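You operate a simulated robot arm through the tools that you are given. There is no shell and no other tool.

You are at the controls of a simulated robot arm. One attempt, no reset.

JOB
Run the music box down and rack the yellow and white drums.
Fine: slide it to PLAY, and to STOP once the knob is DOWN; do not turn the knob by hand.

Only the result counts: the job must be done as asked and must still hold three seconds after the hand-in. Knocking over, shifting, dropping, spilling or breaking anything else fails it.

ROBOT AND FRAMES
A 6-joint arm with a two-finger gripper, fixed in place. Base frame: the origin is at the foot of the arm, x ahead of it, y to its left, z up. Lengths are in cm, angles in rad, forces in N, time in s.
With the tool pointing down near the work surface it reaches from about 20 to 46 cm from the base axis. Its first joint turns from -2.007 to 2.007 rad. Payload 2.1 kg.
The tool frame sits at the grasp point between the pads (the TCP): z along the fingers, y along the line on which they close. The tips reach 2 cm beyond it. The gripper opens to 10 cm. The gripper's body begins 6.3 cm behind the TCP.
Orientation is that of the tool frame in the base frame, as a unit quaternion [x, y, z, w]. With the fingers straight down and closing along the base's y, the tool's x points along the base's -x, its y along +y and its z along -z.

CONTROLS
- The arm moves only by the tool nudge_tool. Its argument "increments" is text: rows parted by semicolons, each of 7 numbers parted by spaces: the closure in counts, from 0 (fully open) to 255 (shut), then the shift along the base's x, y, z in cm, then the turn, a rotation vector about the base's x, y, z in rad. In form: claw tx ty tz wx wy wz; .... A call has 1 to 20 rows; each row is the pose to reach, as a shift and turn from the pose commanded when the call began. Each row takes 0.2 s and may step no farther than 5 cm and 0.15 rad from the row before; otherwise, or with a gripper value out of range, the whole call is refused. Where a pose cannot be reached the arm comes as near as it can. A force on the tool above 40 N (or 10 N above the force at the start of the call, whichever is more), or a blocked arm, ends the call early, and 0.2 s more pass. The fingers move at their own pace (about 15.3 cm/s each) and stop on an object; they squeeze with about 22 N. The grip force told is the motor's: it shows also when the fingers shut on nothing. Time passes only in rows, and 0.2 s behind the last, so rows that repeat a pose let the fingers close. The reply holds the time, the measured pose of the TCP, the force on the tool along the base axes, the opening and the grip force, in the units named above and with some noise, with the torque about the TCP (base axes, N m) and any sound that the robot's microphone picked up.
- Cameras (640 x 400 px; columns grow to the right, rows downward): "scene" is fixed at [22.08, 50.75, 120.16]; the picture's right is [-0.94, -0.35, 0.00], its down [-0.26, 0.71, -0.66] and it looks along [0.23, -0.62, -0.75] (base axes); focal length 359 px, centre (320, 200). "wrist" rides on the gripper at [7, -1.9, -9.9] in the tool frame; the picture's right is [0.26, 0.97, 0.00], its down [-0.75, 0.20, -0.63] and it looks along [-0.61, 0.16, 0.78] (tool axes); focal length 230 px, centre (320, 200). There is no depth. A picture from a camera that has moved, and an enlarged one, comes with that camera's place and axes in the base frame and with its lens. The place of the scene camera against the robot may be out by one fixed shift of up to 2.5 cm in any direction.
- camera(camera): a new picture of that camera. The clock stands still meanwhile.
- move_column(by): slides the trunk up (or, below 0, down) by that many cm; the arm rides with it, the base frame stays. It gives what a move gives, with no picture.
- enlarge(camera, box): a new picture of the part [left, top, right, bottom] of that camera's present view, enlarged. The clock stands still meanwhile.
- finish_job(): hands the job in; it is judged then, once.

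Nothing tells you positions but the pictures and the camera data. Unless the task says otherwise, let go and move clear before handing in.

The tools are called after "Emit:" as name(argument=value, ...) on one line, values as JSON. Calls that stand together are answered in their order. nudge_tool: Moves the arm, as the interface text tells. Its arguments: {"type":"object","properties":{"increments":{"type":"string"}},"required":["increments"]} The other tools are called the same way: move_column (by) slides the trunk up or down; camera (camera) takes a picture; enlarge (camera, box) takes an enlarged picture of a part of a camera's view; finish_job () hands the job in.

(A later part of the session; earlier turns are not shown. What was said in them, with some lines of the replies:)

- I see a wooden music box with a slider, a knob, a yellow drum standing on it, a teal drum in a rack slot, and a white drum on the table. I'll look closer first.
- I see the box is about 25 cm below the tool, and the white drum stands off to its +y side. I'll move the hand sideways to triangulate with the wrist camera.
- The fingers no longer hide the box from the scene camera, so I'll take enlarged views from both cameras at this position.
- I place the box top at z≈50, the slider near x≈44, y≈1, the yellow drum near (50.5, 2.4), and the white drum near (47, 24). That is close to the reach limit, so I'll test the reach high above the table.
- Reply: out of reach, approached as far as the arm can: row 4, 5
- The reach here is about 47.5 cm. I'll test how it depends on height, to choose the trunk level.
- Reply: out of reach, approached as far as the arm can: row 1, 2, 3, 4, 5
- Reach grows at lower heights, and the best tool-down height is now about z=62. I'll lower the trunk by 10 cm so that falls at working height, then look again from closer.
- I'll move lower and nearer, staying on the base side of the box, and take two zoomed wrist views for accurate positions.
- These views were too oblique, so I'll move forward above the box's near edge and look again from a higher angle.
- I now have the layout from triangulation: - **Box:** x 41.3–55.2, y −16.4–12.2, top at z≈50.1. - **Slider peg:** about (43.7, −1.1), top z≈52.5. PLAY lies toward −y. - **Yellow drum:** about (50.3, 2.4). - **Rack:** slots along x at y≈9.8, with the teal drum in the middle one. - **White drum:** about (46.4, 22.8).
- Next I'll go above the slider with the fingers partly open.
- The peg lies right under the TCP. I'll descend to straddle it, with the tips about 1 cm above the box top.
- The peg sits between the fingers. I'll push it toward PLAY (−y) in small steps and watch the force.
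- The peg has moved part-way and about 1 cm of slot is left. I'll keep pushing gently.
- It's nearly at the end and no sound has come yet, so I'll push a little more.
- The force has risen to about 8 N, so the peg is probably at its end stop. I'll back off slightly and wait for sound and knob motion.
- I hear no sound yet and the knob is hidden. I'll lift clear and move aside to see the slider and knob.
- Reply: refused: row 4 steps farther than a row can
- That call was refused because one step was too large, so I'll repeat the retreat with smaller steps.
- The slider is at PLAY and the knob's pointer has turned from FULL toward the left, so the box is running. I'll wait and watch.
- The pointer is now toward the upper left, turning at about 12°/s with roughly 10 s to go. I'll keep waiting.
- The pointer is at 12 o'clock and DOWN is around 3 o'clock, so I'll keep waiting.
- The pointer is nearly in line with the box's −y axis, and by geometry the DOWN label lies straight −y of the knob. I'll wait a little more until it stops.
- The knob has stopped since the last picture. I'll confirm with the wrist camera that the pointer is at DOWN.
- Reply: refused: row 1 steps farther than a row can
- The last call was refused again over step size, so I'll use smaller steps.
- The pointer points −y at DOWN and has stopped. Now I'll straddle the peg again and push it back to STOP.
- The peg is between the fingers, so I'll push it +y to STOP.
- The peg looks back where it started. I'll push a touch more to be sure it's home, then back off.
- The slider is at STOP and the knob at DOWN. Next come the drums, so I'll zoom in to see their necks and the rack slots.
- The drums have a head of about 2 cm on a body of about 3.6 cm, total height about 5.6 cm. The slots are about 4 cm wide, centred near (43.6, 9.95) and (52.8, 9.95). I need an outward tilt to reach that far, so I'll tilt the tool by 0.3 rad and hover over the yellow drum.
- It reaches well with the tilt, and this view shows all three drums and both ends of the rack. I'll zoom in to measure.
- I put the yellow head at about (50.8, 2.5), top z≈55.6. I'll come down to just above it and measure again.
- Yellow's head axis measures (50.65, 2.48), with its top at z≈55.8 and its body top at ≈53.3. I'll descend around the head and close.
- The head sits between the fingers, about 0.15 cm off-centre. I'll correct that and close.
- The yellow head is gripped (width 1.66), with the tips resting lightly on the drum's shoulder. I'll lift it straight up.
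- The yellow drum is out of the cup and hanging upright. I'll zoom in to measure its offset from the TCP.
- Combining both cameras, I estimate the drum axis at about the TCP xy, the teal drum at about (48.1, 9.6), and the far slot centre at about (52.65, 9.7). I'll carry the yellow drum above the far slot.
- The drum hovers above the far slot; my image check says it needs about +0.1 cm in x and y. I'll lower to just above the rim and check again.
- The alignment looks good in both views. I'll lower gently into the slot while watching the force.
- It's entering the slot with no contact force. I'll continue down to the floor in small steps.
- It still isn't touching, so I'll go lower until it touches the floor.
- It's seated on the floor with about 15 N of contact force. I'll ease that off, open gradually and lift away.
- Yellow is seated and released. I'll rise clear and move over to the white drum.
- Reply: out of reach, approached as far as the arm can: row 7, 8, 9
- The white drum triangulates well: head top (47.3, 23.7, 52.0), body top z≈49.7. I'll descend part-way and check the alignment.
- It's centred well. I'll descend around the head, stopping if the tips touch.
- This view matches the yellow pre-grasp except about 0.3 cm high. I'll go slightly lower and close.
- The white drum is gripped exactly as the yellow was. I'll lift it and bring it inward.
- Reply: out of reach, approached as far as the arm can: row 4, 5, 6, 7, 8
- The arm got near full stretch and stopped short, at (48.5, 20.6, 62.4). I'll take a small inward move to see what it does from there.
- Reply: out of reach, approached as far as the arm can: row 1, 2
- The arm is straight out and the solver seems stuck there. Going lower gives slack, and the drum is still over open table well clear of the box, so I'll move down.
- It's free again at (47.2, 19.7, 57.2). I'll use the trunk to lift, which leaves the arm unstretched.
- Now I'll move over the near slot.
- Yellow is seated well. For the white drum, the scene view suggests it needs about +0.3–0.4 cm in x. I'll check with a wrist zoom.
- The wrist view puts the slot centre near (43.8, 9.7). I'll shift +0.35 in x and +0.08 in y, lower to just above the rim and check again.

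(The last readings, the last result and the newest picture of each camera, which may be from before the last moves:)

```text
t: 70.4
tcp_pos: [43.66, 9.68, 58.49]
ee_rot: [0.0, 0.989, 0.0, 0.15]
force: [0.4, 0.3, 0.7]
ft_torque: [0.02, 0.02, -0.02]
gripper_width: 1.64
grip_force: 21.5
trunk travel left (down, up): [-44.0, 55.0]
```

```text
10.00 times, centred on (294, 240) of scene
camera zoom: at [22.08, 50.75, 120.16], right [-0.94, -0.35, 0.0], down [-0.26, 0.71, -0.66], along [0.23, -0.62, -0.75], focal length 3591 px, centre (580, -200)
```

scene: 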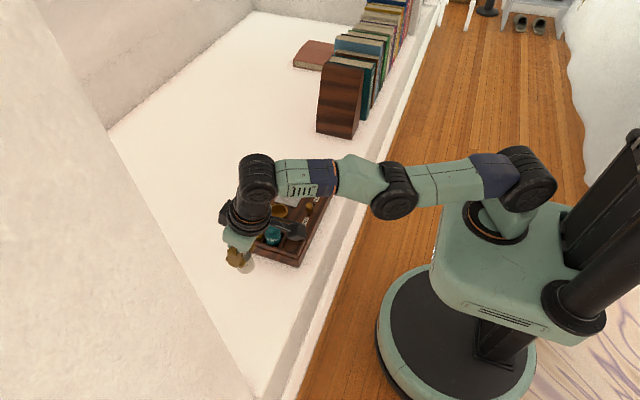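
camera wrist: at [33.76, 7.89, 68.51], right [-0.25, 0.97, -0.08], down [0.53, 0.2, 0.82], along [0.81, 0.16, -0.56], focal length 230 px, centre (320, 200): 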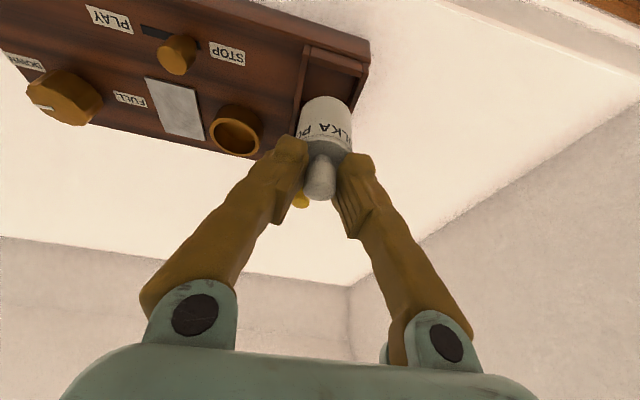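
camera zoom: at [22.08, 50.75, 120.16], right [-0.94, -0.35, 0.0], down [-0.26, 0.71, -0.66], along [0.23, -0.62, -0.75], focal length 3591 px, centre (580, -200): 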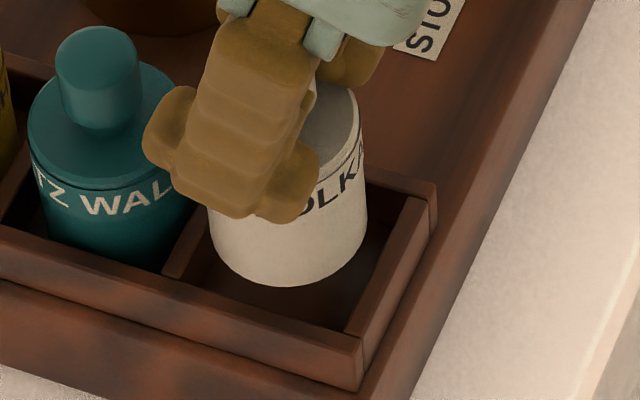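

It's well centred in both views. I'll lower it gently into the slot.

Emit:
nudge_tool(increments="255 0 -0.03 -0.4 0 0 0; 255 0 -0.03 -0.8 0 0 0; 255 0 -0.03 -1.1 0 0 0; 255 0 -0.03 -1.4 0 0 0; 255 0 -0.03 -1.7 0 0 0")

Emit:
enlarge(camera="scene", box=[270, 220, 318, 260])

```text
t: 71.6
tcp_pos: [43.7, 9.75, 56.72]
ee_rot: [0.0, 0.989, -0.001, 0.149]
force: [-0.7, 0.0, -1.3]
ft_torque: [0.0, 0.01, 0.03]
gripper_width: 1.65
grip_force: 21.7
trunk travel left (down, up): [-44.0, 55.0]
```

```text
10.00 times, centred on (294, 240) of scene
camera zoom: at [22.08, 50.75, 120.16], right [-0.94, -0.35, 0.0], down [-0.26, 0.71, -0.66], along [0.23, -0.62, -0.75], focal length 3591 px, centre (580, -200)
```

zoom: 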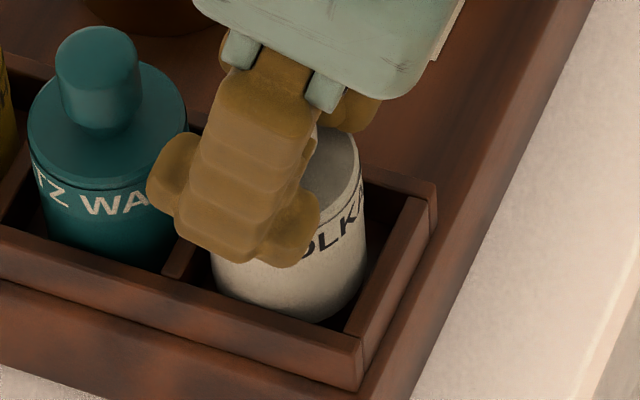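

It's inside the slot with no side force. I'll go down to the floor.

Emit:
nudge_tool(increments="255 0 0 -0.2 0 0 0; 255 0 0 -0.4 0 0 0; 255 0 0 -0.55 0 0 0; 255 0 0 -0.7 0 0 0")

```text
t: 72.6
tcp_pos: [43.71, 9.89, 56.02]
ee_rot: [0.0, 0.989, 0.0, 0.151]
force: [-1.9, -0.1, 6.5]
ft_torque: [0.02, 0.14, -0.02]
gripper_width: 1.65
grip_force: 22.0
trunk travel left (down, up): [-44.0, 55.0]
```

Contact is felt at the expected height, so I'll check that it's seated before releasing.

Emit:
enlarge(camera="scene", box=[240, 210, 318, 260])

Emit:
enlarge(camera="wrist", box=[220, 40, 420, 200])

Emit:
nudge_tool(increments="255 0 0 -0.1 0 0 0; 255 0 0 -0.2 0 0 0")

```text
8.00 times, centred on (279, 235) of scene
camera zoom: at [22.08, 50.75, 120.16], right [-0.94, -0.35, 0.0], down [-0.26, 0.71, -0.66], along [0.23, -0.62, -0.75], focal length 2872 px, centre (648, -80)
```

zoom: 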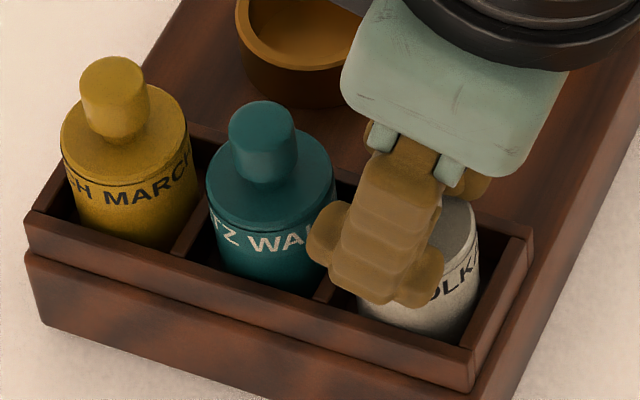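

```text
2.50 times, centred on (320, 120) of wrist
camera zoom: at [34.1, 8.04, 63.51], right [-0.25, 0.97, -0.08], down [0.53, 0.2, 0.82], along [0.81, 0.16, -0.56], focal length 575 px, centre (320, 400)
```

zoom: 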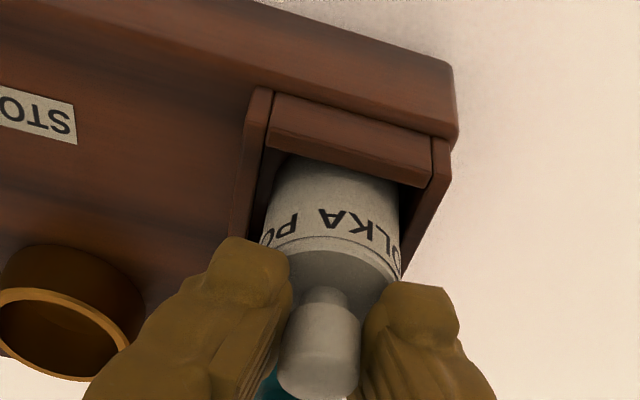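

```text
t: 73.2
tcp_pos: [43.75, 9.85, 56.03]
ee_rot: [0.0, 0.988, 0.001, 0.153]
force: [0.0, 0.5, 21.1]
ft_torque: [0.01, 0.0, 0.03]
gripper_width: 1.64
grip_force: 21.9
trunk travel left (down, up): [-44.0, 55.0]
```

It's firmly seated. I'll ease off, release and lift away.

Emit:
nudge_tool(increments="255 0 0 0.2 0 0 0; 255 0 0 0.28 0 0 0; 200 0 0 0.28 0 0 0; 170 0 0 0.28 0 0 0; 140 0 0 0.3 0 0 0; 110 0 0 0.5 0 0 0; 100 0 0 0.7 0 0 0; 100 0 0 2.5 0 0 0; 100 0 0 5 0 0 0; 100 0 0 8 0 0 0; 100 -3 0 9 0 0 0; 100 -7 0 9 0 0 0; 100 -7 0 9 0 0 0")

Emit:
enlarge(camera="scene", box=[235, 150, 345, 275])

Emit:
camera(camera="wrist")

```text
t: 76.0
tcp_pos: [36.93, 9.72, 64.78]
ee_rot: [0.0, 0.989, 0.0, 0.15]
force: [-0.6, 0.4, 0.4]
ft_torque: [0.01, 0.0, 0.01]
gripper_width: 6.07
grip_force: 0.0
trunk travel left (down, up): [-44.0, 55.0]
```

```text
3.20 times, centred on (290, 212) of scene
camera zoom: at [22.08, 50.75, 120.16], right [-0.94, -0.35, 0.0], down [-0.26, 0.71, -0.66], along [0.23, -0.62, -0.75], focal length 1149 px, centre (416, 160)
```

zoom: 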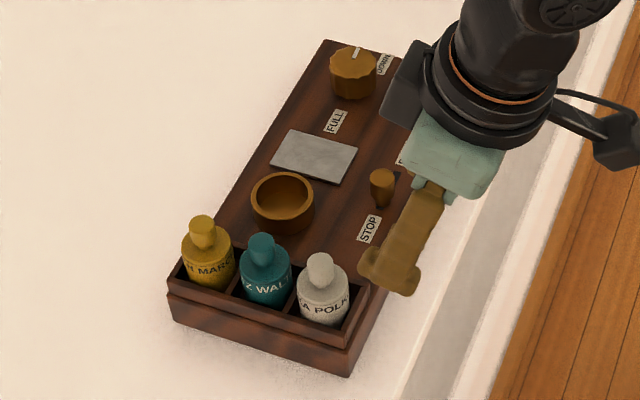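

```text
taken
camera wrist: at [27.22, 7.99, 72.26], right [-0.25, 0.97, -0.08], down [0.53, 0.2, 0.82], along [0.81, 0.16, -0.56], focal length 230 px, centre (320, 200)
```

wrist: 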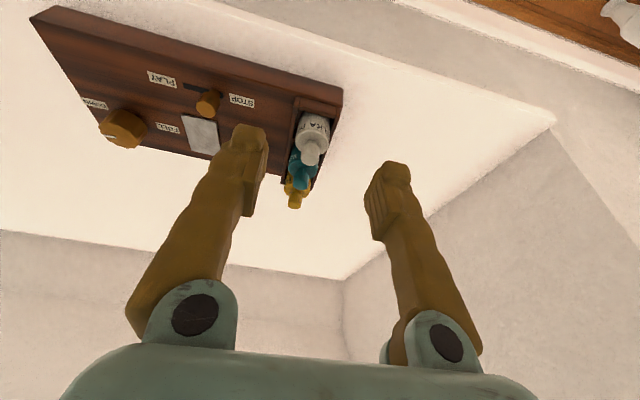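

All three drums stand in the rack. I'll take one last close look at the slider and knob with the hand clear.

Emit:
nudge_tool(increments="100 -3 1 1 0 0 0; 100 -6 3 2 0 0 0; 100 -6 3 2 0 0 0")

Emit:
enlarge(camera="scene", box=[240, 150, 350, 270])

Emit:
enlarge(camera="wrist", box=[20, 0, 360, 215])

```text
t: 76.8
tcp_pos: [30.77, 12.8, 66.86]
ee_rot: [-0.001, 0.989, 0.0, 0.149]
force: [-0.1, -0.7, -0.5]
ft_torque: [0.03, 0.03, 0.03]
gripper_width: 6.09
grip_force: 0.1
trunk travel left (down, up): [-44.0, 55.0]
```

```text
3.33 times, centred on (295, 210) of scene
camera zoom: at [22.08, 50.75, 120.16], right [-0.94, -0.35, 0.0], down [-0.26, 0.71, -0.66], along [0.23, -0.62, -0.75], focal length 1197 px, centre (403, 167)
```

zoom: 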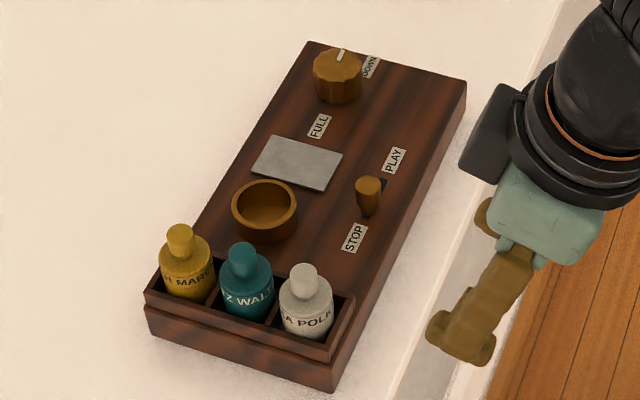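

```text
1.86 times, centred on (190, 108) of wrist
camera zoom: at [21.22, 11.05, 74.24], right [-0.25, 0.97, -0.08], down [0.53, 0.2, 0.82], along [0.81, 0.16, -0.56], focal length 428 px, centre (562, 372)
```

zoom: 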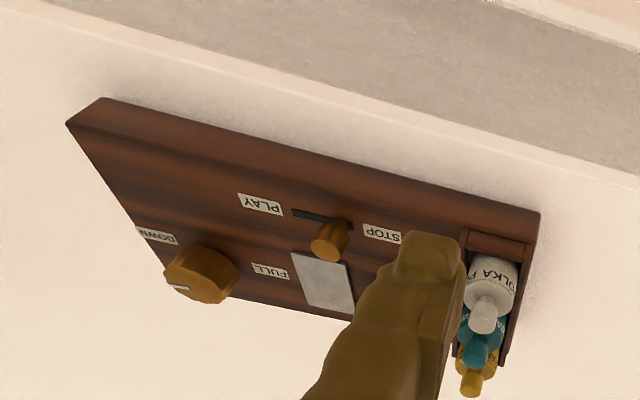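

The slider is at STOP, the knob points to DOWN, and the yellow, teal and white drums stand upright in the rack. The hand is clear, so I'm handing in.

Emit:
finish_job()

```text
The job is handed in.
```

The music box has run down and both drums are racked; the job is handed in. I haven't seen the verdict.

- **Music box:** I slid the peg to PLAY and waited until the knob stopped turning. By then it pointed at DOWN, and I slid the peg back to STOP. I never touched the knob. The microphone picked up no sound during the run, so I judged it by the knob turning.
- **Yellow drum:** I lifted it out of its cup and set it in the far rack slot.
- **White drum:** I picked it up from the table and set it in the near slot. On the way the arm stalled at full stretch. I lowered it, raised the trunk to get slack, and carried on without touching anything.
- **Everything else:** the teal drum is still in the middle slot, and I saw no sign that the box had shifted. The hand was open and clear when I handed in.
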